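You operate a simulated robot arm through the tools that you are given. There is no shell and no other tool.

You are at the controls of a simulated two-armed robot. One attempt, no reset.

JOB
Pack the taped orange coil in the small carton and shut its flaps.
Fine: all four flaps folded flat, short ones first; leave the other coils.

The check looks at the end state, three seconds after you hand in, the way a careful person would. Anything else that was tipped, shoved, dropped, spilled or broken makes it a failure.

ROBOT AND FRAMES
Two 7-joint arms with fingered hands on one trunk that stands fixed in place. Base frame: the origin is at the foot of the trunk, x ahead of it, y to its left, z up. Lengths are in mm, angles in rad, forces in N, time in s.
The left shoulder is at [20, 269, 1172], the right one opposite. Each reaches about 1298 mm from its shoulder. Payload 5 kg a hand.
Tool frame (each hand has its own): the origin (TCP) lies between the finger pads and is the grasp point; the fingertips stand 42 mm ahead of it; z points along the fingers, y is the line along which they close. The gripper opens to 208 mm; its body begins 119 mm behind the TCP. The gripper is a hand of 4 fingers: y runs from the thumb to the fingers, the wrist lies at [0, 0, -317] in the tool frame, and closing takes about 1.5 s.
Orientation is told as [roll, pitch, yaw] about the base's x, y, z axes, in that order, counted from this pose: with the fingers straight down and closing along the base's y, the tool's x points along the base's -x, its y along +y and its z along -z.

CONTROLS
- The arms move only by the tool send_rows. It takes "left_steps", "right_steps" or both (then of equal length, played together; a hand with none holds still); each is a list of rows, each a list of 2 entries, a list of its own where there are three numbers: the shift along the tool's x, y, z in units of 200 mm (1.0 is 200 mm), then the turn, a rotation vector about the tool's x, y, z in units of 180 degrees (1.0 is 180 degrees). In form: [[[x, y, z], [ax, ay, az]], ...]. A call has 1 to 20 rows; each row is the pose to reach, as a shift and turn from the pose commanded when the call began, along the tool's axes at that moment. "left_jaw" and "right_jaw" are, for a hand that has rows, the gripper command, from -1 (fully open) to 1 (shut), values between in proportion, set as the call begins (left out, the last holds). A call with a number of a shift or a turn outside -1 to 1 is refused whole. Each row takes 0.2 s and may step no farther than 50 mm and 0.15 rad from the row before; otherwise, or with a gripper value out of range, the whole call is refused. Where a pose cannot be reached the arm comes as near as it can. A force on the tool above 90 N (or 10 N above the force at the start of the call, whichever is more), or a blocked arm, ends the call early, and 0.2 s more pass. Each finger travels about 153 mm/s and halts on what it meets, pressing with about 28 N; the grip force reading is that of the motor and also rises with nothing between the fingers. The clock runs only during rows and for 0.2 s after the last one: add rows that repeat a pose to give the fingers time. The reply holds the time, the measured pose of the TCP, the force on the tool along the base axes, the opening and the grip force, in the units named above and with some noise, with the torque about the TCP (base axes, N m) and any sound that the robot's microphone picked up.
- Cameras (640 x 400 px; columns grow to the right, rows downward): "scene" is now at [160.5, 8.8, 1447.2]; the picture's right is [0.10, -1.00, 0.00], its down [-0.50, -0.05, -0.87] and it looks along [0.86, 0.08, -0.50] (base axes); focal length 312 px, centre (320, 200). "left" rides on the left gripper at [-93, 1, -146] in its tool frame; the picture's right is [-0.01, -1.00, 0.00], its down [0.84, -0.01, -0.54] and it looks along [0.54, -0.01, 0.84] (tool axes); focal length 280 px, centre (320, 200). "right" rides on the right gripper at [93, 1, -146] in its tool frame; the picture's right is [-0.01, 1.00, 0.00], its down [-0.84, -0.01, -0.54] and it looks along [-0.54, -0.01, 0.84] (tool axes); focal length 280 px, centre (320, 200).
- get_image(camera): a new picture of that camera. No time passes.
- slide_trunk(by): moves the trunk up (or, below 0, down) by that many mm; the arms and the scene camera ride with it, the base frame stays. It gives what a move gives, with no picture.
- set_grasp(shape, hand): the hand has 4 fingers and takes this shape, open, in about a second: jaw (thumb against the fingers, like two jaws); tri (thumb and two fingers); tip (a fingertip pinch); poke (one finger out to press); point (the index stretched); flat (the hand flat); cup (the hand cupped); fist (a fist). The gripper value then closes the fingers along that shape, each until it touches; the sizes above hold for jaw. It gives what a move gives, with no picture.
- turn_head(pan, tilt): turns the head with the scene camera to pan (to the left, within 1.396 rad either way) and tilt (down, from -0.506 to 1.204), counted from straight ahead of the robot (the tilt from the chest, where the trunk bows). It gives what a move gives.
- locate(camera, pixels): for up to 12 pixels [column, row] of the newest picture of that camera ("zoom" is the newest enlarged one), the place [x, y, z] in the base frame of the surface seen there, good to about 2 mm. No time passes.
- enlarge(camera, box): a new picture of the part [left, top, right, bottom] of that camera's present view, enlarged. No time passes.
- sign_off(): hands the job in; it is judged then, once.

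Unless the task says otherwise, let go and move clear before handing in.

The tools are called after "Call:" as a command line: name --argument value ..., lists and objects as JSON in quotes. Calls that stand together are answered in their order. send_rows: Moves the arms, as the interface text tells. Its arguments: {"type":"object","properties":{"left_steps":{"type":"array","items":{"type":"array"}},"left_jaw":{"type":"number"},"right_steps":{"type":"array","items":{"type":"array"}},"right_jaw":{"type":"number"}},"required":[]} The other tools are called the same way: slide_trunk (by) moves the trunk up or down; set_grasp (shape, hand) gives the hand a shape; turn_head (pan, tilt) turns the head that bears the scene camera; get_image (camera) takes a picture; locate (camera, pixels) gives the place of the surface under pixels of a picture; enlarge (camera, box) takes an enlarged picture of a part of a camera's view; sign_off () hands the job in.

At the start:

```text
time_s: 0.0
left_ee_pos: [814.7, 385.2, 1060.7]
left_ee_rot: [0.0, 0.0, 0.042]
left_wrist_force: [0.6, 0.4, 0.5]
left_ft_torque: [-0.02, -0.06, 0.01]
left_gripper_width: 207.8
left_finger_force: 0.1
left_shape: jaw
right_ee_pos: [647.4, -187.4, 1156.7]
right_ee_rot: [0.0, 0.0, 0.038]
right_wrist_force: [-0.4, 0.2, -0.2]
right_ft_torque: [-0.04, 0.03, 0.0]
right_gripper_width: 207.6
right_finger_force: 0.1
right_shape: jaw
trunk travel left (down, up): [-550.0, 71.0]
head pan, tilt (commanded): [0.098, 0.522]
```

scene: 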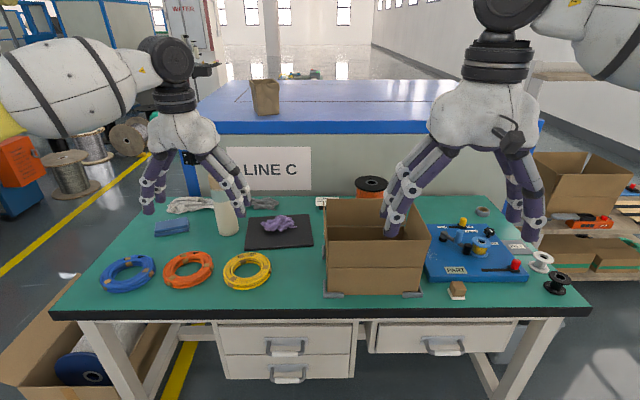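
right: 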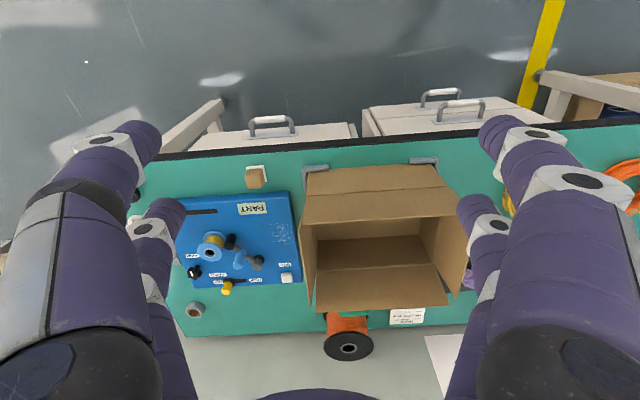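
left: 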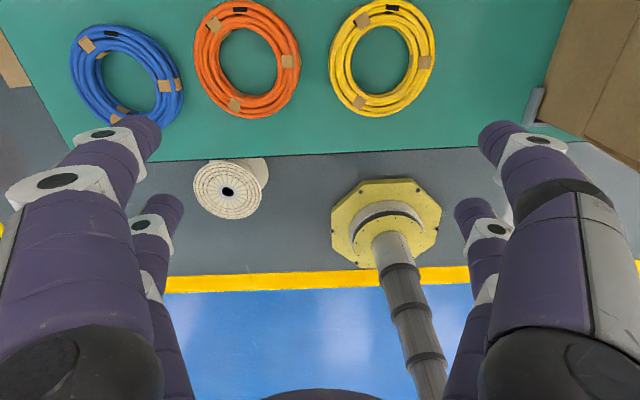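

The scene picture shows three coils, with the orange one near pixel (188,270), and an open carton near (375,245) with other parts around it. I'll take closer views before moving.

Call:
enlarge --camera "scene" --box '[80, 180, 320, 330]'

Call:
enlarge --camera "scene" --box '[300, 160, 580, 335]'

Call:
enlarge --camera "right" --box '[260, 140, 500, 330]'

Call:
enlarge --camera "left" --box '[160, 0, 340, 130]'

```text
2.67 times, centred on (200, 255) of scene
```

zoom: 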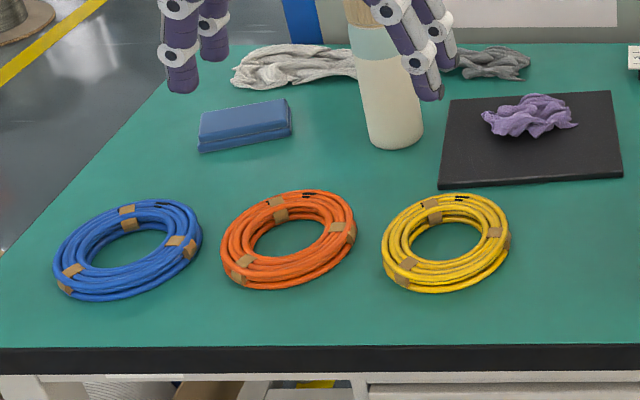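

```text
2.29 times, centred on (440, 248) of scene
```

zoom: 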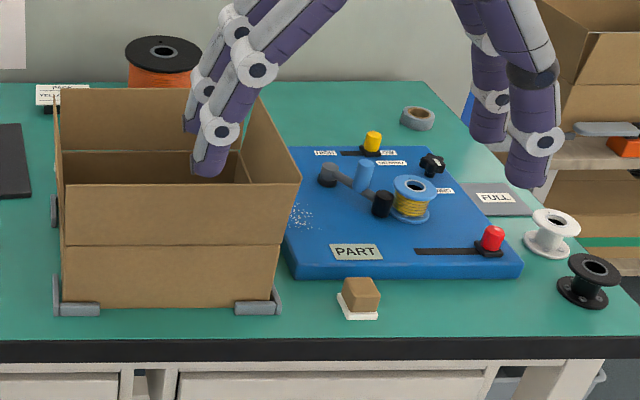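

```text
2.11 times, centred on (380, 235) of right
```

zoom: 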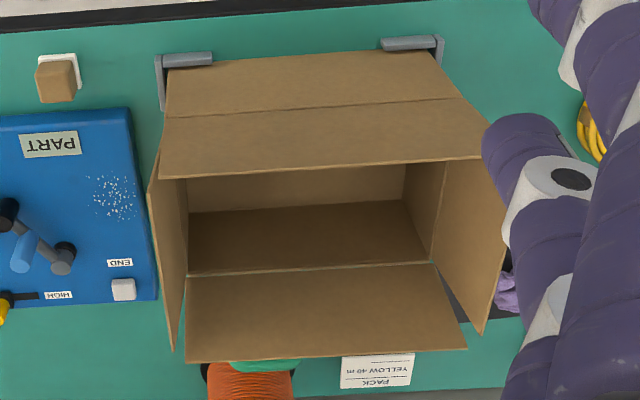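

```text
3.08 times, centred on (250, 65) of left
```

zoom: 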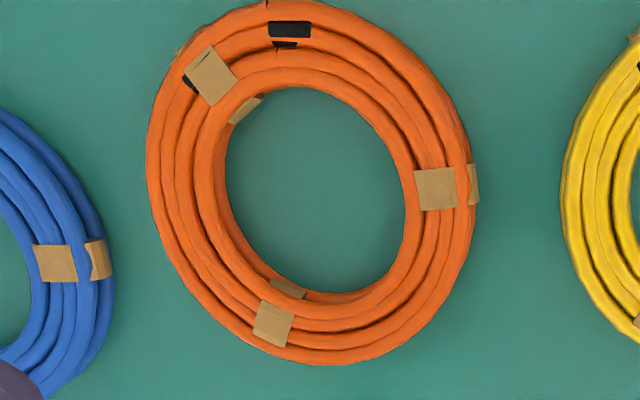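

The carton has four flaps standing up: near and far ones (long), left and right ones (short). I'll measure the carton and the coil now.

Call:
enlarge --camera "right" --box '[290, 150, 490, 320]'

Call:
locate --camera "right" --pixels '[[325, 172], [432, 172], [322, 197], [432, 188], [322, 215], [432, 210], [345, 255], [410, 250], [335, 270], [415, 270], [335, 300], [425, 300]]'

Call:
locate --camera "left" --pixels '[[215, 65], [280, 65], [240, 12], [258, 108], [250, 60], [246, 22], [212, 45], [285, 60], [237, 103], [228, 20], [270, 20], [222, 90]]'

```text
2.35 times, centred on (390, 235) of right
```

zoom: 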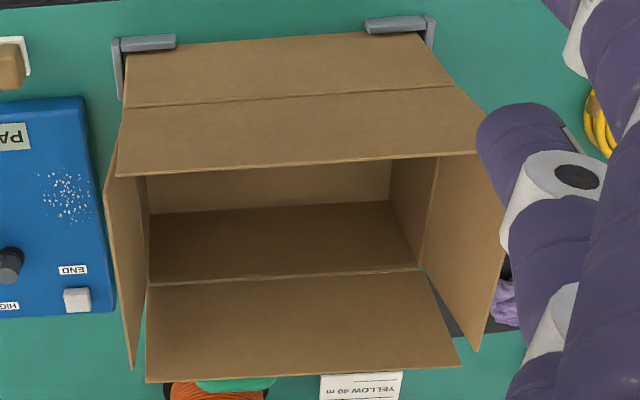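

```text
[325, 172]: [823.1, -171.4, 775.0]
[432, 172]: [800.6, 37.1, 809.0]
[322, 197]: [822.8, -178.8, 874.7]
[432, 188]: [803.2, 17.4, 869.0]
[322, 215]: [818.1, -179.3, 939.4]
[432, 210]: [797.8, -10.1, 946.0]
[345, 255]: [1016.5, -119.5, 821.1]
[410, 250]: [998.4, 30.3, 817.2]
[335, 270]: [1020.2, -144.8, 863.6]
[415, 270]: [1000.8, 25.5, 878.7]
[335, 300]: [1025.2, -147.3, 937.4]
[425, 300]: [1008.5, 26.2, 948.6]
```

```text
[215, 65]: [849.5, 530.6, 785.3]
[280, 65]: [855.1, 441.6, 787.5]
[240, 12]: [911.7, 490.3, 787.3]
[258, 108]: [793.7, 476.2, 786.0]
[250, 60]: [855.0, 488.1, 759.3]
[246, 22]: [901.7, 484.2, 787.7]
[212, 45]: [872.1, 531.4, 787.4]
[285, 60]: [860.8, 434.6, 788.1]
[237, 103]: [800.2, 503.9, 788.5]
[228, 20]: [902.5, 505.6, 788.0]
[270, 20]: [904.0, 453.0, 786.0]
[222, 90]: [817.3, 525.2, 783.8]
```

The table is at z≈759, the coil top at ≈787 and the carton is yawed slightly. Next I'll measure the flap creases and edges from this enlarged picture.

Call:
locate --camera "zoom" --pixels '[[130, 108], [445, 90], [122, 172], [470, 151], [155, 288], [415, 274], [153, 376], [450, 362], [112, 195], [132, 350], [490, 240], [478, 340]]'

Call:
locate --camera "right" --pixels '[[310, 290], [305, 245], [312, 235], [314, 260], [318, 235], [440, 230], [436, 250], [455, 250], [460, 280], [345, 225], [405, 222], [365, 268]]'

Call:
get_image --camera "left"

```text
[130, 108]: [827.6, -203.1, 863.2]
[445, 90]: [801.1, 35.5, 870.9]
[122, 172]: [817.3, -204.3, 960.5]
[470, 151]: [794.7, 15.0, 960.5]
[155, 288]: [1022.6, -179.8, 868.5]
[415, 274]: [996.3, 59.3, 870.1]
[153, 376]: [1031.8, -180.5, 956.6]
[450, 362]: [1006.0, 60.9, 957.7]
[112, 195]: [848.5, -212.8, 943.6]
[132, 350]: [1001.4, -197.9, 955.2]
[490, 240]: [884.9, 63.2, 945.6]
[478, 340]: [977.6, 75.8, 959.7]
```

```text
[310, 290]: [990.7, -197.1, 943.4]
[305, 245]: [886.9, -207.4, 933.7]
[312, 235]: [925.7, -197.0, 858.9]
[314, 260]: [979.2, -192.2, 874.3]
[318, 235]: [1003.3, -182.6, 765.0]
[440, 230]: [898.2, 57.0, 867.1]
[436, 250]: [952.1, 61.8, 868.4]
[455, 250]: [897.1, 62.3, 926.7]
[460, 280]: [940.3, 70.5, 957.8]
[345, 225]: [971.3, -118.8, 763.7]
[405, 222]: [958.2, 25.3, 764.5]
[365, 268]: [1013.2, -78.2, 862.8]
```

```text
taken
```

left: 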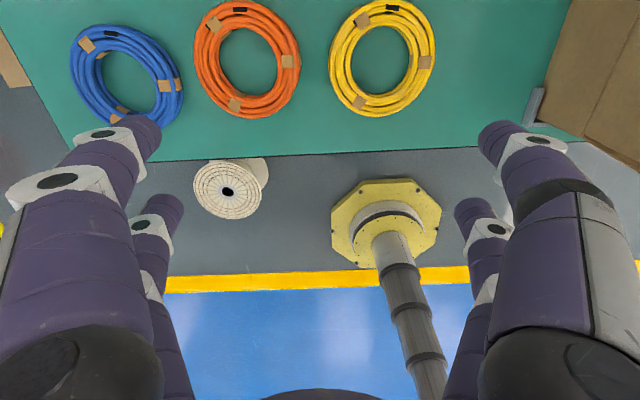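

The carton works out to about 255 mm wide and 196 mm deep, yawed by 0.11 rad. The crease is at z≈866, and the flaps reach z≈960 and lean slightly outward. Next I'll measure the coil outline and the objects behind the carton.

Call:
enlarge --camera "left" --box '[170, 0, 330, 130]'

Call:
locate --camera "zoom" --pixels '[[155, 140], [475, 200], [300, 8], [340, 355], [235, 150], [410, 200], [300, 95], [320, 290], [190, 200], [440, 180], [300, 60], [330, 320]]'

Call:
locate --camera "scene" --pixels '[[371, 184], [371, 192], [358, 190], [385, 190], [326, 203], [228, 222], [222, 200], [279, 224], [279, 240], [172, 228], [265, 203], [190, 205]]'

```text
3.08 times, centred on (250, 65) of left
```

zoom: 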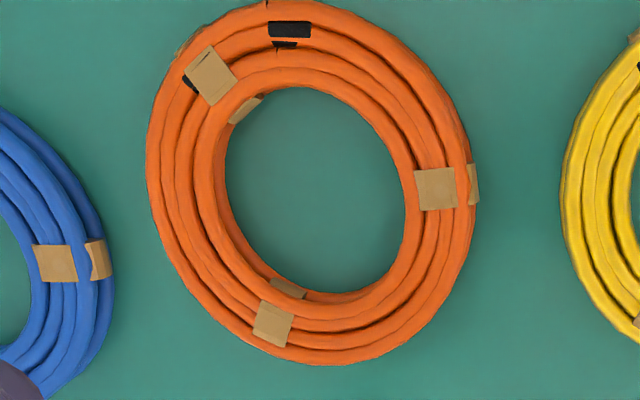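

```text
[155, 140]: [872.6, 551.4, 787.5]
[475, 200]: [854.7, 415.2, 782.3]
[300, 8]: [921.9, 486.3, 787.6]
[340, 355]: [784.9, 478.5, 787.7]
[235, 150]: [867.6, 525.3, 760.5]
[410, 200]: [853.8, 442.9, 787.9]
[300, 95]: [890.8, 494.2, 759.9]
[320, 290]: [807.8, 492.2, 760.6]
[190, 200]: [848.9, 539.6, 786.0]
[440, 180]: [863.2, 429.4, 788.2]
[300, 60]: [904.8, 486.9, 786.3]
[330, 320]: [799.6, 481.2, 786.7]
```

```text
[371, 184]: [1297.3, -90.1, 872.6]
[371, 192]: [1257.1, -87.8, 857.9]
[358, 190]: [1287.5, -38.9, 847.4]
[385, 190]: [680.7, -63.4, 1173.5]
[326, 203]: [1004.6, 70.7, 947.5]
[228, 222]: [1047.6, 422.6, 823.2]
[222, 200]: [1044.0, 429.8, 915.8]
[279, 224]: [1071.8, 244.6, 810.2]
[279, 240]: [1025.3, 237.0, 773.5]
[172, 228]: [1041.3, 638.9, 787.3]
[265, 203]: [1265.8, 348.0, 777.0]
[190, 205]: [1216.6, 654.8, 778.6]
```

The coil is centred near (853, 483) with an outer diameter of about 140, and its neighbours sit close on both y sides. I'll turn the left hand 90° so it closes along x, and centre it over the coil while still high.

Call:
send_rows --left_steps '[[[-0.018, 0.04, 0], [0, 0, -0.0406]], [[-0.035, 0.08, 0], [0, 0, -0.0811]], [[-0.053, 0.12, 0], [0, 0, -0.1217]], [[-0.071, 0.16, 0], [0, 0, -0.1622]], [[-0.088, 0.2, 0], [0, 0, -0.2028]], [[-0.106, 0.24, 0], [0, 0, -0.2434]], [[-0.124, 0.28, 0], [0, 0, -0.2839]], [[-0.141, 0.32, 0], [0, 0, -0.3245]], [[-0.159, 0.36, 0], [0, 0, -0.365]], [[-0.177, 0.4, 0], [0, 0, -0.4056]], [[-0.194, 0.44, 0], [0, 0, -0.4461]], [[-0.212, 0.48, 0], [0, 0, -0.4867]]]' --left_jaw -0.75

Call:
get_image --camera "scene"

Call:
get_image --camera "left"

```text
time_s: 2.6
left_ee_pos: [855.6, 482.8, 1060.0]
left_ee_rot: [0.0, 0.0, 1.57]
left_wrist_force: [0.0, -0.1, -0.4]
left_ft_torque: [-0.02, 0.0, -0.01]
left_gripper_width: 182.1
left_finger_force: 0.0
left_shape: jaw
right_ee_pos: [648.9, -187.0, 1157.5]
right_ee_rot: [0.001, -0.002, 0.038]
right_wrist_force: [0.0, 0.1, -0.4]
right_ft_torque: [-0.01, 0.01, 0.01]
right_gripper_width: 208.0
right_finger_force: 0.0
right_shape: jaw
trunk travel left (down, up): [-550.0, 71.0]
head pan, tilt (commanded): [0.098, 0.522]
```

```text
taken
```

scene: 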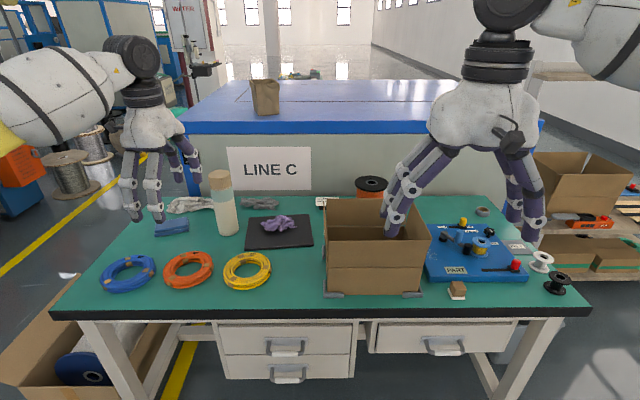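

```text
taken
```

left: 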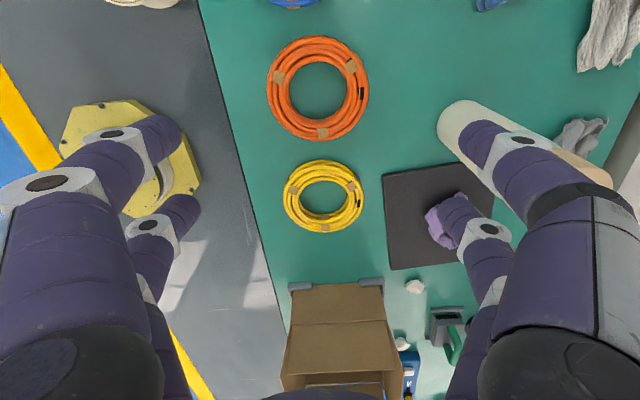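

The left hand is now at yaw 1.57, centred over the orange coil, which sits at (318,88) in the left picture. I'll go down to about 30 mm above the coil top and look again.

Call:
send_rows --left_steps '[[[0, 0, 0.2], [0, 0, 0]], [[0, 0, 0.4], [0, 0, 0]], [[0, 0, 0.6], [0, 0, 0]], [[0, 0, 0.8], [0, 0, 0]], [[0, 0, 0.95], [0, 0, 0]], [[0, 0, 0.95], [0, 0, 0]]]'

Call:
get_image --camera "left"

Call:
enlarge --camera "scene" --box '[80, 150, 320, 330]'

```text
time_s: 4.0
left_ee_pos: [852.3, 480.6, 870.7]
left_ee_rot: [-0.002, 0.0, 1.568]
left_wrist_force: [0.1, -0.3, 0.6]
left_ft_torque: [0.01, 0.0, -0.04]
left_gripper_width: 181.9
left_finger_force: 0.1
left_shape: jaw
right_ee_pos: [648.0, -187.5, 1159.0]
right_ee_rot: [0.0, 0.002, 0.037]
right_wrist_force: [-0.8, -0.4, 0.3]
right_ft_torque: [0.05, -0.05, 0.02]
right_gripper_width: 207.9
right_finger_force: 0.0
right_shape: jaw
trunk travel left (down, up): [-550.0, 71.0]
head pan, tilt (commanded): [0.098, 0.522]
```

```text
taken
```

left: 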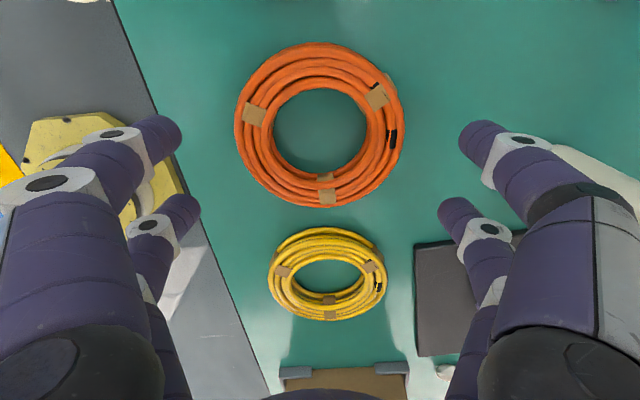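

```text
2.22 times, centred on (200, 240) of scene
```

zoom: 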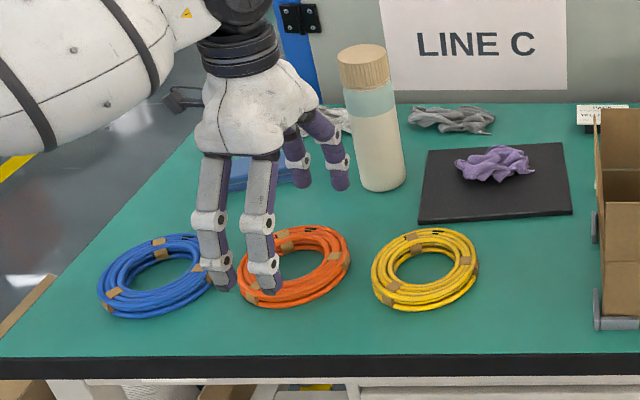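

The fingers straddle the coil with clear gaps. I'll re-measure the coil centre from this closer view before the final descent.

Call:
locate --camera "left" --pixels '[[320, 47], [322, 202], [240, 125], [400, 125], [320, 78], [320, 170], [274, 122], [366, 122], [320, 120], [262, 60], [380, 190], [325, 240]]'

Call:
enlarge --camera "left" --box '[200, 20, 440, 230]'

```text
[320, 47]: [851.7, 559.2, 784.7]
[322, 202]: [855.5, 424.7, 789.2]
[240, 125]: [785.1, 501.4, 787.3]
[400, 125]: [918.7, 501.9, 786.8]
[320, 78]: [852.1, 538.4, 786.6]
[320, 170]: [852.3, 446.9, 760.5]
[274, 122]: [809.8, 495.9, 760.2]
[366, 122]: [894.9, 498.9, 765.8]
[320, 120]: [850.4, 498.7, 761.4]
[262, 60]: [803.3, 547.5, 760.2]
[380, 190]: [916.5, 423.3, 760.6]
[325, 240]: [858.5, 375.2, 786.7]
```

```text
1.90 times, centred on (320, 125) of left
```

zoom: 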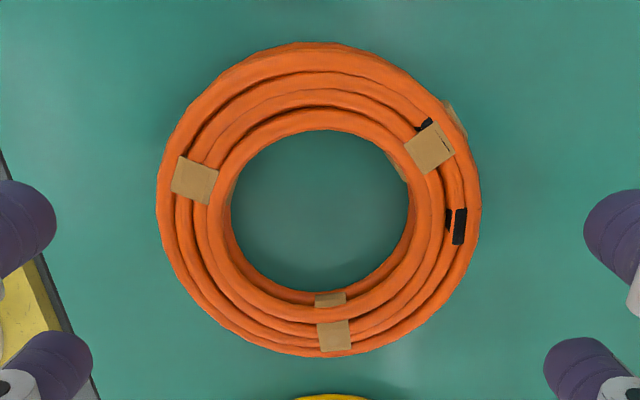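

The coil centre reads about (852.5, 490), so I'll shift 12 mm toward +y. Then I'll lower until the fingertips are just above the table.

Call:
send_rows --left_steps '[[[-0.055, 0, 0.05], [0, 0, 0]], [[-0.055, 0, 0.15], [0, 0, 0]], [[-0.055, 0, 0.25], [0, 0, 0]], [[-0.055, 0, 0.31], [0, 0, 0]], [[-0.055, 0, 0.31], [0, 0, 0]]]'

Call:
get_image --camera "left"

Call:
enlarge --camera "scene" --box '[80, 150, 320, 330]'

```text
time_s: 5.2
left_ee_pos: [854.8, 492.9, 809.9]
left_ee_rot: [0.0, 0.0, 1.569]
left_wrist_force: [-0.3, -0.6, 0.4]
left_ft_torque: [-0.03, 0.0, -0.01]
left_gripper_width: 182.2
left_finger_force: 0.1
left_shape: jaw
right_ee_pos: [648.3, -186.4, 1157.7]
right_ee_rot: [-0.002, 0.0, 0.039]
right_wrist_force: [-0.7, 0.2, 1.3]
right_ft_torque: [0.02, -0.02, 0.02]
right_gripper_width: 207.8
right_finger_force: 0.1
right_shape: jaw
trunk travel left (down, up): [-550.0, 71.0]
head pan, tilt (commanded): [0.098, 0.522]
```

```text
taken
```

left: 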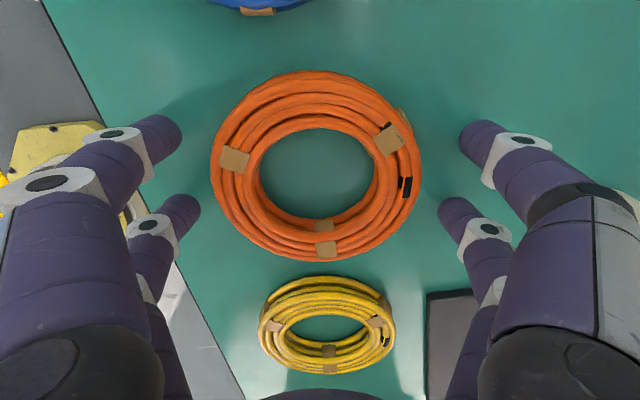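

```text
2.22 times, centred on (200, 240) of scene
```

zoom: 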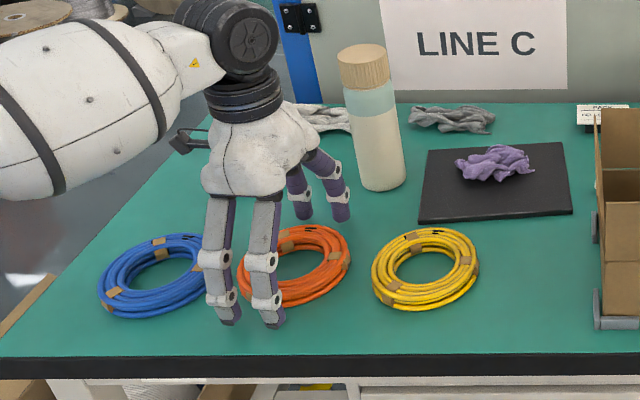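

The hand is at z≈810 and the coil is centred between the four digits. I'll close in stages, first to just outside the coil.

Call:
send_rows --left_steps '[[[0, 0, 0], [0, 0, 0]], [[0, 0, 0], [0, 0, 0]], [[0, 0, 0], [0, 0, 0]]]' --left_jaw -0.42

Call:
get_image --camera "left"

```text
time_s: 6.0
left_ee_pos: [855.2, 492.8, 809.3]
left_ee_rot: [0.0, 0.001, 1.57]
left_wrist_force: [0.3, -1.1, -0.1]
left_ft_torque: [-0.01, 0.01, 0.01]
left_gripper_width: 148.3
left_finger_force: 0.0
left_shape: jaw
right_ee_pos: [649.1, -187.0, 1157.2]
right_ee_rot: [0.0, 0.001, 0.04]
right_wrist_force: [-0.5, -0.3, -0.3]
right_ft_torque: [-0.02, 0.02, -0.04]
right_gripper_width: 207.6
right_finger_force: 0.0
right_shape: jaw
trunk travel left (down, up): [-550.0, 71.0]
head pan, tilt (commanded): [0.098, 0.522]
```

```text
taken
```

left: 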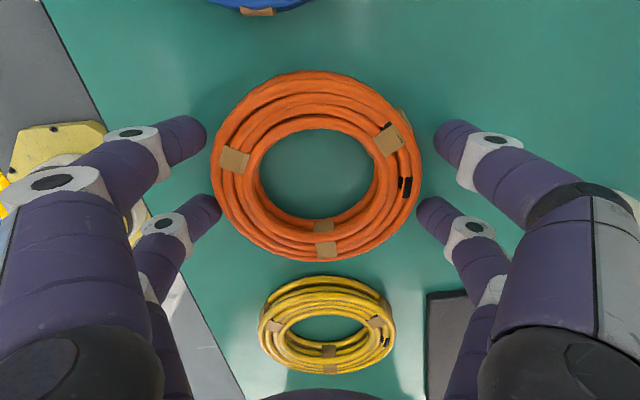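

Opening is 148 mm with no contact yet. I'll lower 5 mm to get the pads below the coil's mid-height, then close on it.

Call:
send_rows --left_steps '[[[0, 0, 0.0125], [0, 0, 0]], [[0, 0, 0.025], [0, 0, 0]], [[0, 0, 0.025], [0, 0, 0]]]'

Call:
send_rows --left_steps '[[[0, 0, 0], [0, 0, 0]], [[0, 0, 0], [0, 0, 0]], [[0, 0, 0], [0, 0, 0]], [[0, 0, 0], [0, 0, 0]], [[0, 0, 0], [0, 0, 0]]]' --left_jaw -0.1

Call:
get_image --camera "left"

```text
time_s: 6.8
left_ee_pos: [855.1, 495.2, 803.8]
left_ee_rot: [-0.001, 0.0, 1.568]
left_wrist_force: [0.0, 0.3, 0.4]
left_ft_torque: [-0.02, -0.04, 0.02]
left_gripper_width: 148.3
left_finger_force: 0.2
left_shape: jaw
right_ee_pos: [647.7, -187.5, 1157.6]
right_ee_rot: [0.001, -0.001, 0.039]
right_wrist_force: [-0.1, 0.8, -0.7]
right_ft_torque: [0.04, -0.01, 0.01]
right_gripper_width: 208.0
right_finger_force: 0.0
right_shape: jaw
trunk travel left (down, up): [-550.0, 71.0]
head pan, tilt (commanded): [0.098, 0.522]
```

```text
time_s: 8.0
left_ee_pos: [854.0, 493.1, 804.0]
left_ee_rot: [0.002, 0.001, 1.568]
left_wrist_force: [-1.2, 0.1, -0.5]
left_ft_torque: [-0.01, 0.07, 0.0]
left_gripper_width: 123.4
left_finger_force: 27.4
left_shape: jaw
right_ee_pos: [648.3, -187.3, 1157.6]
right_ee_rot: [0.0, -0.001, 0.037]
right_wrist_force: [-0.1, 0.5, -0.5]
right_ft_torque: [0.01, -0.01, 0.02]
right_gripper_width: 207.6
right_finger_force: 0.0
right_shape: jaw
trunk travel left (down, up): [-550.0, 71.0]
head pan, tilt (commanded): [0.098, 0.522]
```

```text
taken
```

left: 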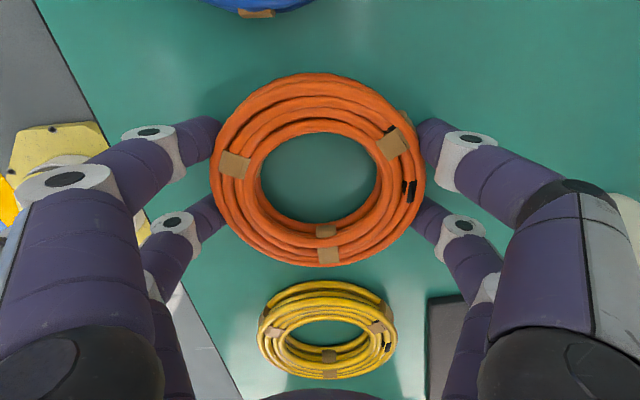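

The grip holds at width 123 mm with 27 N on the coil. I'll lift it slowly and check that it comes along.

Call:
send_rows --left_steps '[[[0, 0, -0.04], [0, 0, 0]], [[0, 0, -0.1], [0, 0, 0]], [[0, 0, -0.2], [0, 0, 0]], [[0, 0, -0.3], [0, 0, 0]], [[0, 0, -0.3], [0, 0, 0]]]' --left_jaw 0.0

Call:
get_image --camera "left"

Call:
enlarge --camera "scene" --box '[80, 150, 320, 330]'

```text
time_s: 9.2
left_ee_pos: [855.5, 494.8, 864.3]
left_ee_rot: [0.0, -0.001, 1.569]
left_wrist_force: [0.4, 0.6, -2.3]
left_ft_torque: [0.04, 0.02, -0.05]
left_gripper_width: 122.9
left_finger_force: 28.5
left_shape: jaw
right_ee_pos: [649.1, -186.6, 1158.3]
right_ee_rot: [0.0, 0.0, 0.037]
right_wrist_force: [0.4, 0.0, -0.7]
right_ft_torque: [-0.03, -0.01, -0.06]
right_gripper_width: 208.1
right_finger_force: 0.1
right_shape: jaw
trunk travel left (down, up): [-550.0, 71.0]
head pan, tilt (commanded): [0.098, 0.522]
```

```text
taken
```

left: 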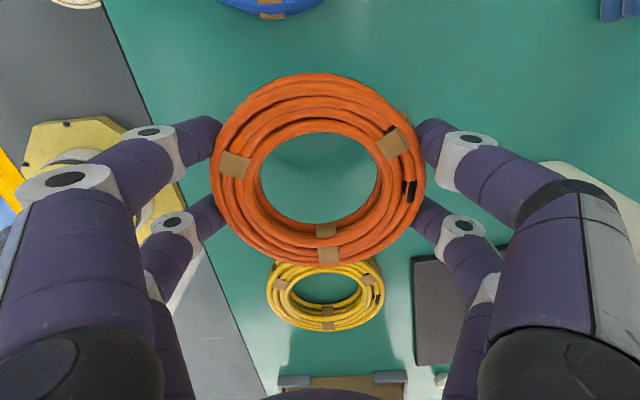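

```text
2.22 times, centred on (200, 240) of scene
```

zoom: 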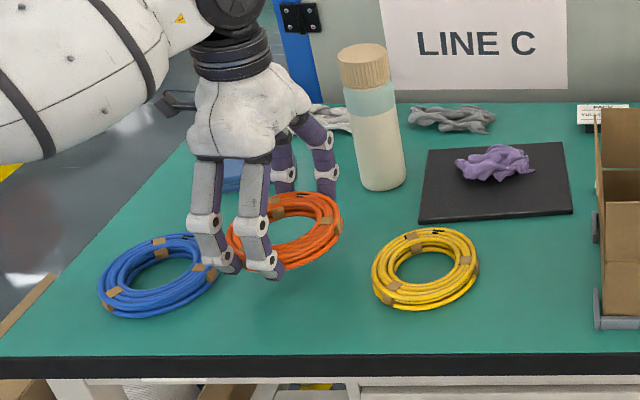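

The coil is held firmly, with about 2 N of weight showing on the wrist. I'll raise it clear of the flaps while the right hand moves out of the way to the right.

Call:
send_rows --left_steps '[[[0, 0, -0.19], [0, 0, 0]], [[0, 0, -0.38], [0, 0, 0]], [[0, 0, -0.57], [0, 0, 0]], [[0, 0, -0.76], [0, 0, 0]], [[0, 0, -0.95], [0, 0, 0]], [[0, 0, -0.95], [0, 0, 0]]]' --right_steps '[[[0, -0.19, 0], [0, 0, 0]], [[0, -0.38, 0], [0, 0, 0]], [[0, -0.57, 0], [0, 0, 0]], [[0, -0.76, 0], [0, 0, 0]], [[0, -0.95, 0], [0, 0, 0]], [[0, -0.95, 0], [0, 0, 0]]]'

Call:
send_rows --left_steps '[[[0.19, -0.02, 0], [0, 0, 0.031]], [[0.38, -0.04, 0], [0, 0, 0.062]], [[0.57, -0.06, 0], [0, 0, 0.093]], [[0.76, -0.08, 0], [0, 0, 0.124]], [[0.95, -0.1, 0], [0, 0, 0.155]], [[0.95, -0.1, 0], [0, 0, 0.155]]]'

Call:
get_image --camera "scene"

```text
time_s: 10.6
left_ee_pos: [856.8, 496.9, 1051.8]
left_ee_rot: [0.003, 0.002, 1.57]
left_wrist_force: [-0.2, 0.4, -3.0]
left_ft_torque: [-0.19, -0.01, 0.0]
left_gripper_width: 123.2
left_finger_force: 27.7
left_shape: jaw
right_ee_pos: [658.0, -375.5, 1157.7]
right_ee_rot: [-0.002, 0.001, 0.041]
right_wrist_force: [1.1, 1.4, -0.2]
right_ft_torque: [-0.19, 0.11, -0.02]
right_gripper_width: 208.0
right_finger_force: 0.0
right_shape: jaw
trunk travel left (down, up): [-550.0, 71.0]
head pan, tilt (commanded): [0.098, 0.522]
```

```text
time_s: 12.0
left_ee_pos: [874.6, 306.2, 1051.9]
left_ee_rot: [-0.001, 0.001, 1.085]
left_wrist_force: [0.0, 0.4, -1.9]
left_ft_torque: [-0.16, -0.06, -0.02]
left_gripper_width: 123.3
left_finger_force: 28.3
left_shape: jaw
right_ee_pos: [656.4, -375.4, 1157.9]
right_ee_rot: [0.0, 0.0, 0.04]
right_wrist_force: [-0.9, 1.4, 0.3]
right_ft_torque: [-0.11, -0.01, -0.03]
right_gripper_width: 208.0
right_finger_force: 0.1
right_shape: jaw
trunk travel left (down, up): [-550.0, 71.0]
head pan, tilt (commanded): [0.098, 0.522]
```

```text
taken
```

scene: 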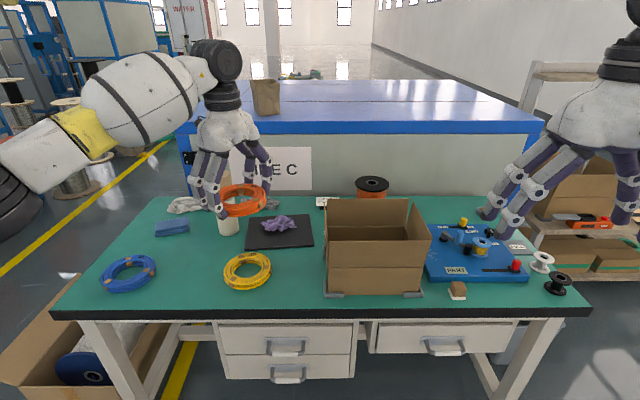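

The coil travels steadily, and the right hand is well clear. I'll carry on toward the carton, turning the hand so it will close along the carton's long side.

Call:
send_rows --left_steps '[[[0.158, -0.104, 0], [0, 0, 0.031]], [[0.315, -0.208, 0], [0, 0, 0.062]], [[0.473, -0.312, 0], [0, 0, 0.093]], [[0.63, -0.416, 0], [0, 0, 0.124]], [[0.788, -0.52, 0], [0, 0, 0.155]], [[0.788, -0.52, 0], [0, 0, 0.155]]]'

Call:
get_image --camera "scene"

```text
time_s: 13.4
left_ee_pos: [893.0, 117.6, 1055.7]
left_ee_rot: [0.001, 0.001, 0.597]
left_wrist_force: [1.3, 1.7, -2.1]
left_ft_torque: [-0.17, 0.0, 0.0]
left_gripper_width: 123.5
left_finger_force: 27.7
left_shape: jaw
right_ee_pos: [657.4, -375.1, 1158.3]
right_ee_rot: [0.001, 0.0, 0.04]
right_wrist_force: [0.1, 2.1, 0.1]
right_ft_torque: [-0.15, 0.03, 0.03]
right_gripper_width: 208.0
right_finger_force: 0.0
right_shape: jaw
trunk travel left (down, up): [-550.0, 71.0]
head pan, tilt (commanded): [0.098, 0.522]
```

```text
taken
```

scene: 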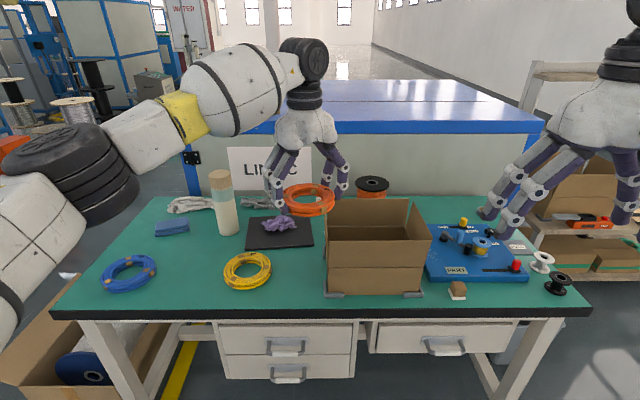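

Call:
send_rows --left_steps '[[[0.091, -0.167, 0], [0, 0, 0.031]], [[0.182, -0.333, 0], [0, 0, 0.062]], [[0.273, -0.5, 0], [0, 0, 0.093]], [[0.364, -0.667, 0], [0, 0, 0.124]], [[0.455, -0.834, 0], [0, 0, 0.155]], [[0.455, -0.834, 0], [0, 0, 0.155]]]'

Call:
get_image --camera "scene"

Call:
get_image --camera "left"

Call:
get_image --camera "right"

```text
time_s: 15.0
left_ee_pos: [911.7, -9.3, 1051.3]
left_ee_rot: [-0.01, 0.008, 0.17]
left_wrist_force: [-0.3, -0.4, -1.3]
left_ft_torque: [0.07, -0.02, 0.0]
left_gripper_width: 122.8
left_finger_force: 28.2
left_shape: jaw
left hand out of reach, approached as far as the arm can: row 4, 5, 6
right_ee_pos: [656.1, -377.3, 1158.2]
right_ee_rot: [0.0, 0.001, 0.037]
right_wrist_force: [0.0, 0.9, -0.1]
right_ft_torque: [-0.01, 0.01, -0.01]
right_gripper_width: 207.9
right_finger_force: 0.1
right_shape: jaw
trunk travel left (down, up): [-550.0, 71.0]
head pan, tilt (commanded): [0.098, 0.522]
stopped in row 6 (left hand): the arm was blocked; the commanded pose is now the measured one
```

```text
taken
```

scene: 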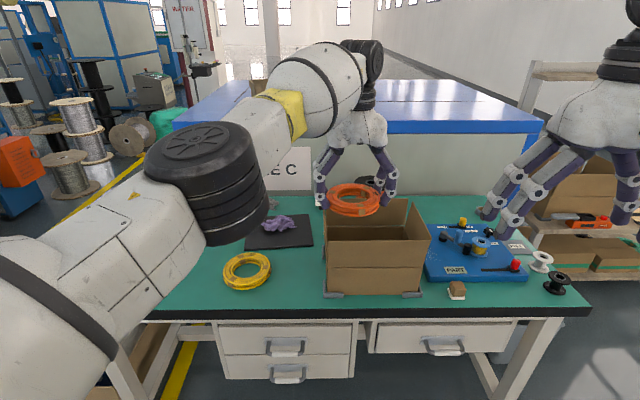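

```text
taken
```

left: 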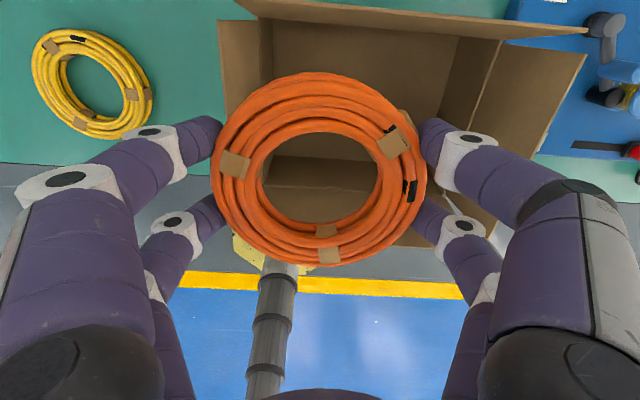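

```text
taken
```

right: 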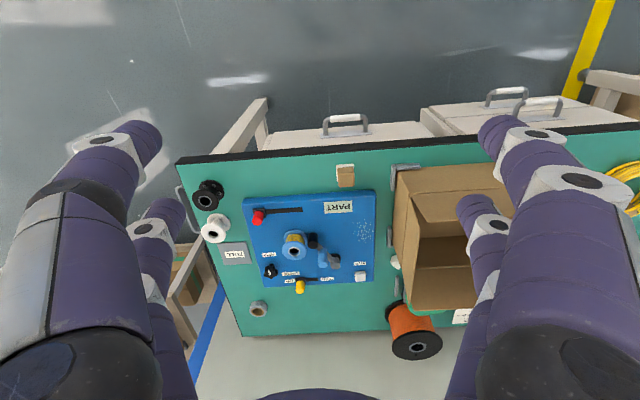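

The left arm hit a joint limit at y≈-9, yaw 0.17; the coil is still held. A larger yaw may free the wrist, so I'll turn back to about 0.5 and then move further right.

Call:
send_rows --left_steps '[[[0, 0, 0], [0, 0, -0.037]], [[0, 0, 0], [0, 0, -0.074]], [[0, 0, 0], [0, 0, -0.111]], [[0.017, -0.1, 0], [0, 0, -0.111]], [[0.034, -0.2, 0], [0, 0, -0.111]], [[0.051, -0.296, 0], [0, 0, -0.111]]]'

Call:
get_image --camera "scene"

```text
time_s: 16.6
left_ee_pos: [926.6, 29.2, 1053.7]
left_ee_rot: [-0.021, 0.025, 0.615]
left_wrist_force: [0.3, -1.6, -1.8]
left_ft_torque: [0.06, 0.04, 0.0]
left_gripper_width: 123.0
left_finger_force: 28.2
left_shape: jaw
left hand out of reach, approached as far as the arm can: row 4, 5, 6
right_ee_pos: [656.1, -376.7, 1158.1]
right_ee_rot: [-0.001, 0.001, 0.039]
right_wrist_force: [0.3, 0.1, -1.3]
right_ft_torque: [-0.08, -0.04, -0.01]
right_gripper_width: 207.8
right_finger_force: 0.1
right_shape: jaw
trunk travel left (down, up): [-550.0, 71.0]
head pan, tilt (commanded): [0.098, 0.522]
stopped in row 6 (left hand): the arm was blocked; the commanded pose is now the measured one
```

```text
taken
```

scene: 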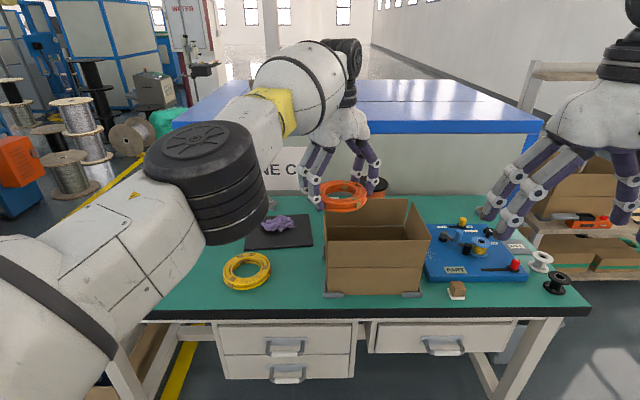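

With yaw 0.6 the arm reaches less far (y≈29) than with yaw 0.17, so lower yaw helps. I'll turn the hand to about -0.3 here and then probe further right in small steps.

Call:
send_rows --left_steps '[[[0, 0, 0], [0, 0, 0.042]], [[0, 0, 0], [0, 0, 0.084]], [[0, 0, 0], [0, 0, 0.126]], [[0, 0, 0], [0, 0, 0.168]], [[0, 0, 0], [0, 0, 0.21]], [[0, 0, 0], [0, 0, 0.252]], [[0, 0, 0], [0, 0, 0.294]], [[0, 0, 0], [0, 0, 0.294]]]'

Call:
get_image --camera "scene"

```text
time_s: 18.4
left_ee_pos: [925.4, 27.4, 1053.6]
left_ee_rot: [-0.028, -0.002, -0.314]
left_wrist_force: [-0.2, -0.3, -1.3]
left_ft_torque: [-0.06, -0.02, 0.03]
left_gripper_width: 123.1
left_finger_force: 27.8
left_shape: jaw
right_ee_pos: [657.3, -376.3, 1158.0]
right_ee_rot: [0.0, 0.0, 0.041]
right_wrist_force: [-0.8, 0.8, 0.4]
right_ft_torque: [-0.04, 0.01, 0.0]
right_gripper_width: 207.9
right_finger_force: 0.0
right_shape: jaw
trunk travel left (down, up): [-550.0, 71.0]
head pan, tilt (commanded): [0.098, 0.522]
```

```text
taken
```

scene: 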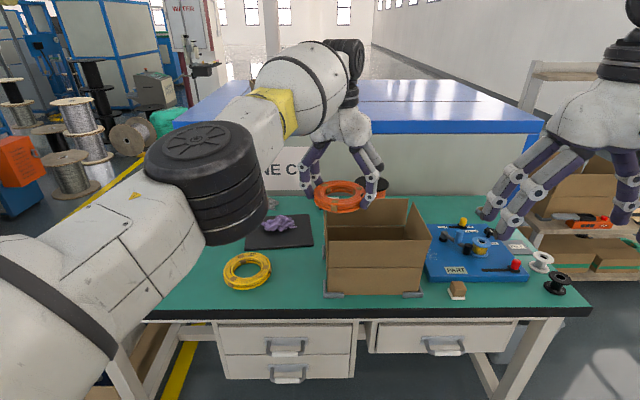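

The turn was reached without moving the arm's posture. Now I'll probe 60 mm further right in small steps.

Call:
send_rows --left_steps '[[[-0.008, -0.076, 0], [0, 0, 0]], [[-0.016, -0.152, 0], [0, 0, 0]], [[-0.023, -0.229, 0], [0, 0, 0]], [[-0.031, -0.305, 0], [0, 0, 0]]]'

Call:
get_image --camera "scene"

```text
time_s: 19.6
left_ee_pos: [923.9, 22.6, 1054.2]
left_ee_rot: [-0.04, -0.002, -0.262]
left_wrist_force: [-0.2, -1.3, -1.6]
left_ft_torque: [0.06, 0.02, -0.02]
left_gripper_width: 123.0
left_finger_force: 28.5
left_shape: jaw
left hand out of reach, approached as far as the arm can: row 2, 3, 4
right_ee_pos: [656.1, -375.6, 1157.3]
right_ee_rot: [0.001, -0.002, 0.041]
right_wrist_force: [-0.4, 0.4, -0.1]
right_ft_torque: [-0.09, -0.02, 0.0]
right_gripper_width: 207.9
right_finger_force: 0.1
right_shape: jaw
trunk travel left (down, up): [-550.0, 71.0]
head pan, tilt (commanded): [0.098, 0.522]
stopped in row 4 (left hand): the arm was blocked; the commanded pose is now the measured one
```

```text
taken
```

scene: 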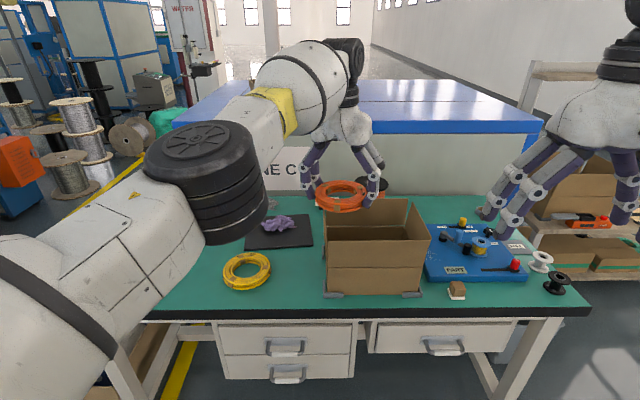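

The reach limit turns out to be the arm being almost straight: the wrist is about 955 mm from the shoulder in each blocked pose. Leaning the hand slightly so the wrist comes closer will fix that, so I'll tilt by about 0.12 rad and set the yaw to 0.11.

Call:
send_rows --left_steps '[[[0, 0, 0], [-0.0025, -0.0094, -0.0295]], [[0, 0, 0], [-0.005, -0.0188, -0.059]], [[0, 0, 0], [-0.0076, -0.0281, -0.0885]], [[0, 0, 0], [-0.0101, -0.0375, -0.118]], [[0, 0, 0], [-0.0101, -0.0375, -0.118]]]'

```text
time_s: 21.0
left_ee_pos: [947.1, 41.9, 1058.8]
left_ee_rot: [-0.033, -0.049, -0.048]
left_wrist_force: [0.3, 0.0, -1.9]
left_ft_torque: [-0.04, 0.02, 0.05]
left_gripper_width: 122.9
left_finger_force: 28.1
left_shape: jaw
left hand out of reach, approached as far as the arm can: row 1, 2, 3, 4, 5
right_ee_pos: [656.1, -375.0, 1158.8]
right_ee_rot: [0.0, 0.0, 0.04]
right_wrist_force: [-0.4, 0.1, 0.0]
right_ft_torque: [-0.13, 0.01, -0.02]
right_gripper_width: 208.0
right_finger_force: 0.0
right_shape: jaw
trunk travel left (down, up): [-550.0, 71.0]
head pan, tilt (commanded): [0.098, 0.522]
stopped in row 5 (left hand): the arm was blocked; the commanded pose is now the measured one
```

The solver is stuck at the straight elbow, so I'll pull the hand back toward the shoulder to bend the elbow again before tilting.

Call:
send_rows --left_steps '[[[0.12, 0.03, 0], [0, 0, 0]], [[0.24, 0.06, 0], [0, 0, 0]], [[0.36, 0.083, 0], [0, 0, 0]], [[0.45, 0.083, 0], [0, 0, 0]], [[0.45, 0.083, 0], [0, 0, 0]]]'

```text
time_s: 22.2
left_ee_pos: [945.7, 40.8, 1059.3]
left_ee_rot: [-0.032, -0.047, -0.05]
left_wrist_force: [0.1, -0.3, -1.5]
left_ft_torque: [0.01, -0.02, 0.01]
left_gripper_width: 122.9
left_finger_force: 28.2
left_shape: jaw
left hand out of reach, approached as far as the arm can: row 1, 2, 3, 4, 5
right_ee_pos: [656.4, -375.4, 1159.0]
right_ee_rot: [0.001, 0.001, 0.04]
right_wrist_force: [0.4, -0.6, -1.1]
right_ft_torque: [-0.01, -0.01, -0.01]
right_gripper_width: 207.7
right_finger_force: 0.1
right_shape: jaw
trunk travel left (down, up): [-550.0, 71.0]
head pan, tilt (commanded): [0.098, 0.522]
```

The arm did not move. I'll try sliding it sideways back toward +y, which should let the elbow bend.

Call:
send_rows --left_steps '[[[0.1, 0.2, 0], [0, 0, 0]], [[0.2, 0.4, 0], [0, 0, 0]], [[0.3, 0.6, 0], [0, 0, 0]], [[0.4, 0.8, 0], [0, 0, 0]], [[0.4, 0.8, 0], [0, 0, 0]]]'

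Call:
get_image --camera "scene"

```text
time_s: 23.4
left_ee_pos: [976.8, 163.9, 1069.0]
left_ee_rot: [-0.03, -0.047, -0.057]
left_wrist_force: [0.2, -1.3, -1.5]
left_ft_torque: [0.12, -0.02, 0.01]
left_gripper_width: 123.3
left_finger_force: 27.7
left_shape: jaw
left hand out of reach, approached as far as the arm can: row 1, 2, 3, 4, 5
right_ee_pos: [655.6, -377.3, 1159.0]
right_ee_rot: [-0.001, 0.0, 0.039]
right_wrist_force: [-0.8, 0.6, 0.6]
right_ft_torque: [0.07, -0.06, 0.0]
right_gripper_width: 207.5
right_finger_force: 0.1
right_shape: jaw
trunk travel left (down, up): [-550.0, 71.0]
head pan, tilt (commanded): [0.098, 0.522]
```

```text
taken
```

scene: 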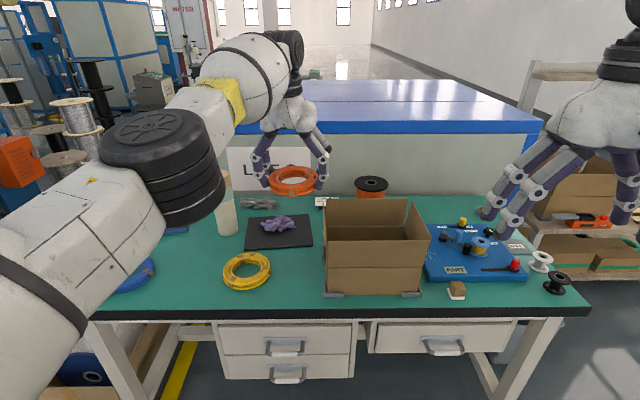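

The arm only slid along its limit circle with the elbow still straight. Flexing that elbow moves the wrist toward -y, so I'll command -y combined with an inward pull.

Call:
send_rows --left_steps '[[[0.05, -0.2, 0], [0, 0, 0]], [[0.15, -0.38, 0], [0, 0, 0]], [[0.3, -0.5, 0], [0, 0, 0]], [[0.5, -0.55, 0], [0, 0, 0]], [[0.5, -0.55, 0], [0, 0, 0]]]'

```text
time_s: 24.6
left_ee_pos: [939.4, 44.7, 1085.2]
left_ee_rot: [-0.029, -0.045, -0.053]
left_wrist_force: [-0.1, -0.5, -1.9]
left_ft_torque: [0.07, -0.01, -0.01]
left_gripper_width: 122.7
left_finger_force: 28.2
left_shape: jaw
left hand out of reach, approached as far as the arm can: row 1, 2, 3, 4, 5
right_ee_pos: [656.5, -376.8, 1157.2]
right_ee_rot: [0.0, 0.0, 0.039]
right_wrist_force: [-0.2, -0.1, 0.3]
right_ft_torque: [0.05, -0.04, 0.02]
right_gripper_width: 207.8
right_finger_force: 0.0
right_shape: jaw
trunk travel left (down, up): [-550.0, 71.0]
head pan, tilt (commanded): [0.098, 0.522]
```

Still on the same reach circle with the wrist about 958 mm out. As a test I'll command a small outward move, to see whether the elbow is past straight.

Call:
send_rows --left_steps '[[[-0.07, -0.02, 0], [0, 0, 0]], [[-0.14, -0.035, 0], [0, 0, 0]], [[-0.14, -0.035, 0], [0, 0, 0]]]'

Call:
get_image --camera "scene"

```text
time_s: 25.4
left_ee_pos: [945.0, 46.8, 1081.1]
left_ee_rot: [-0.031, -0.048, -0.053]
left_wrist_force: [0.5, 1.2, -1.6]
left_ft_torque: [-0.05, 0.01, 0.01]
left_gripper_width: 123.0
left_finger_force: 27.7
left_shape: jaw
left hand out of reach, approached as far as the arm can: row 1, 2, 3
right_ee_pos: [655.3, -375.0, 1158.0]
right_ee_rot: [0.0, 0.0, 0.041]
right_wrist_force: [-0.6, 0.6, 0.0]
right_ft_torque: [-0.02, 0.03, 0.02]
right_gripper_width: 208.0
right_finger_force: 0.1
right_shape: jaw
trunk travel left (down, up): [-550.0, 71.0]
head pan, tilt (commanded): [0.098, 0.522]
```

```text
taken
```

scene: 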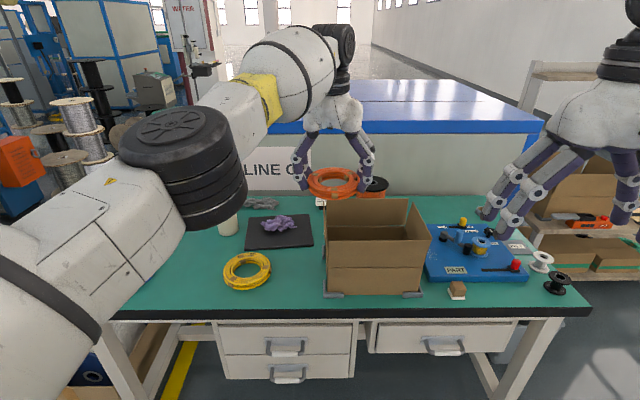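

Outward moves are blocked too, so the arm is at full stretch. From the elbow's tilt in the picture, bending it should carry the wrist right, up and back, so I'll command that direction.

Call:
send_rows --left_steps '[[[0.0645, -0.204, -0.1], [0, 0, 0]], [[0.155, -0.384, -0.2], [0, 0, 0]], [[0.297, -0.541, -0.275], [0, 0, 0]], [[0.4925, -0.627, -0.3], [0, 0, 0]], [[0.714, -0.689, -0.3], [0, 0, 0]], [[0.939, -0.7, -0.275], [0, 0, 0]], [[0.939, -0.7, -0.275], [0, 0, 0]]]'

Call:
get_image --camera "scene"

```text
time_s: 27.0
left_ee_pos: [746.7, -82.3, 1133.5]
left_ee_rot: [-0.03, -0.049, -0.053]
left_wrist_force: [-0.6, -1.1, -2.2]
left_ft_torque: [0.17, -0.1, -0.06]
left_gripper_width: 123.1
left_finger_force: 28.0
left_shape: jaw
left hand out of reach, approached as far as the arm can: row 1
right_ee_pos: [656.5, -377.3, 1158.2]
right_ee_rot: [0.001, 0.0, 0.04]
right_wrist_force: [-0.2, 0.3, -1.5]
right_ft_torque: [0.18, -0.02, 0.01]
right_gripper_width: 207.9
right_finger_force: 0.1
right_shape: jaw
trunk travel left (down, up): [-550.0, 71.0]
head pan, tilt (commanded): [0.098, 0.522]
```

```text
taken
```

scene: 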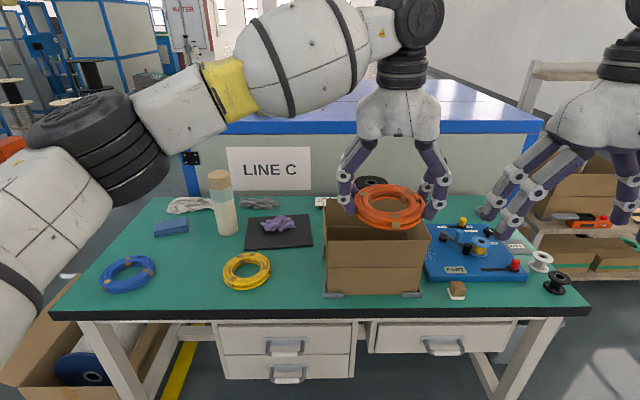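

The elbow is bent again and the hand is at (747,-82,1133) with the coil held. I'll lean the hand forward to pitch -0.17 and set yaw 0.11 while it is here.

Call:
send_rows --left_steps '[[[0, 0, 0], [-0.001, -0.019, -0.026]], [[0, 0, 0], [-0.002, -0.038, -0.052]], [[0, 0, 0], [-0.002, -0.038, -0.052]]]'

```text
time_s: 27.8
left_ee_pos: [748.3, -80.6, 1133.3]
left_ee_rot: [-0.043, -0.164, 0.115]
left_wrist_force: [0.3, -0.3, -1.9]
left_ft_torque: [0.02, 0.01, 0.02]
left_gripper_width: 123.0
left_finger_force: 27.6
left_shape: jaw
right_ee_pos: [656.7, -376.4, 1157.7]
right_ee_rot: [-0.001, 0.0, 0.041]
right_wrist_force: [-0.2, 0.2, -1.0]
right_ft_torque: [0.01, -0.05, 0.01]
right_gripper_width: 207.8
right_finger_force: 0.0
right_shape: jaw
trunk travel left (down, up): [-550.0, 71.0]
head pan, tilt (commanded): [0.098, 0.522]
```

The lean is now in place (pitch -0.164, yaw 0.115). I'll move over the carton centre while staying above the flaps.

Call:
send_rows --left_steps '[[[-0.141, -0.003, 0.113], [0, 0, 0]], [[-0.283, -0.005, 0.226], [0, 0, 0]], [[-0.424, -0.008, 0.339], [0, 0, 0]], [[-0.566, -0.011, 0.452], [0, 0, 0]], [[-0.707, -0.0135, 0.5655], [0, 0, 0]], [[-0.707, -0.0135, 0.5655], [0, 0, 0]]]'

Call:
get_image --camera "scene"

Call:
get_image --camera "left"

```text
time_s: 29.2
left_ee_pos: [903.5, -68.5, 1043.6]
left_ee_rot: [-0.042, -0.166, 0.116]
left_wrist_force: [0.0, 0.4, -1.0]
left_ft_torque: [-0.05, -0.06, 0.02]
left_gripper_width: 122.8
left_finger_force: 28.6
left_shape: jaw
right_ee_pos: [654.6, -375.7, 1158.8]
right_ee_rot: [0.0, 0.0, 0.04]
right_wrist_force: [0.4, 0.4, 0.7]
right_ft_torque: [-0.06, -0.05, 0.0]
right_gripper_width: 207.8
right_finger_force: 0.1
right_shape: jaw
trunk travel left (down, up): [-550.0, 71.0]
head pan, tilt (commanded): [0.098, 0.522]
```

```text
taken
```

scene: 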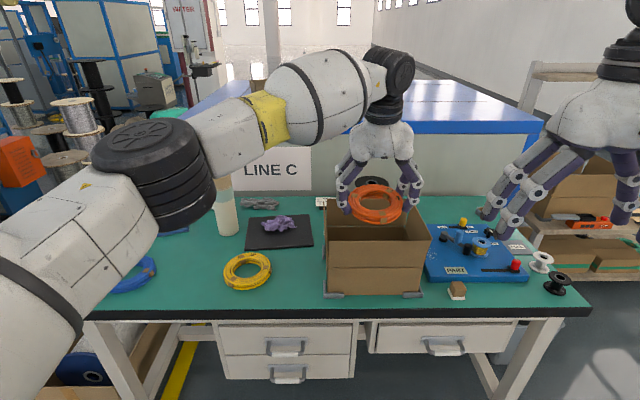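

```text
taken
```

left: 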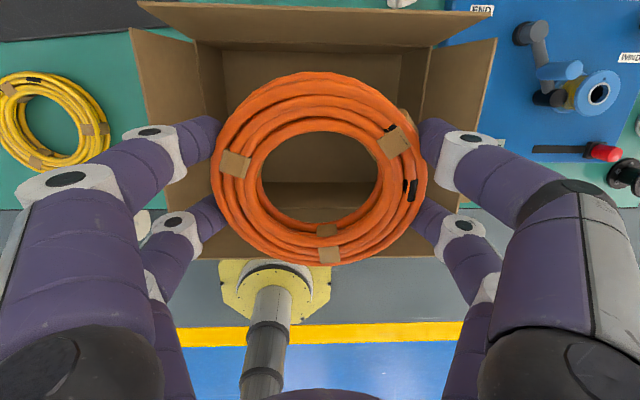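

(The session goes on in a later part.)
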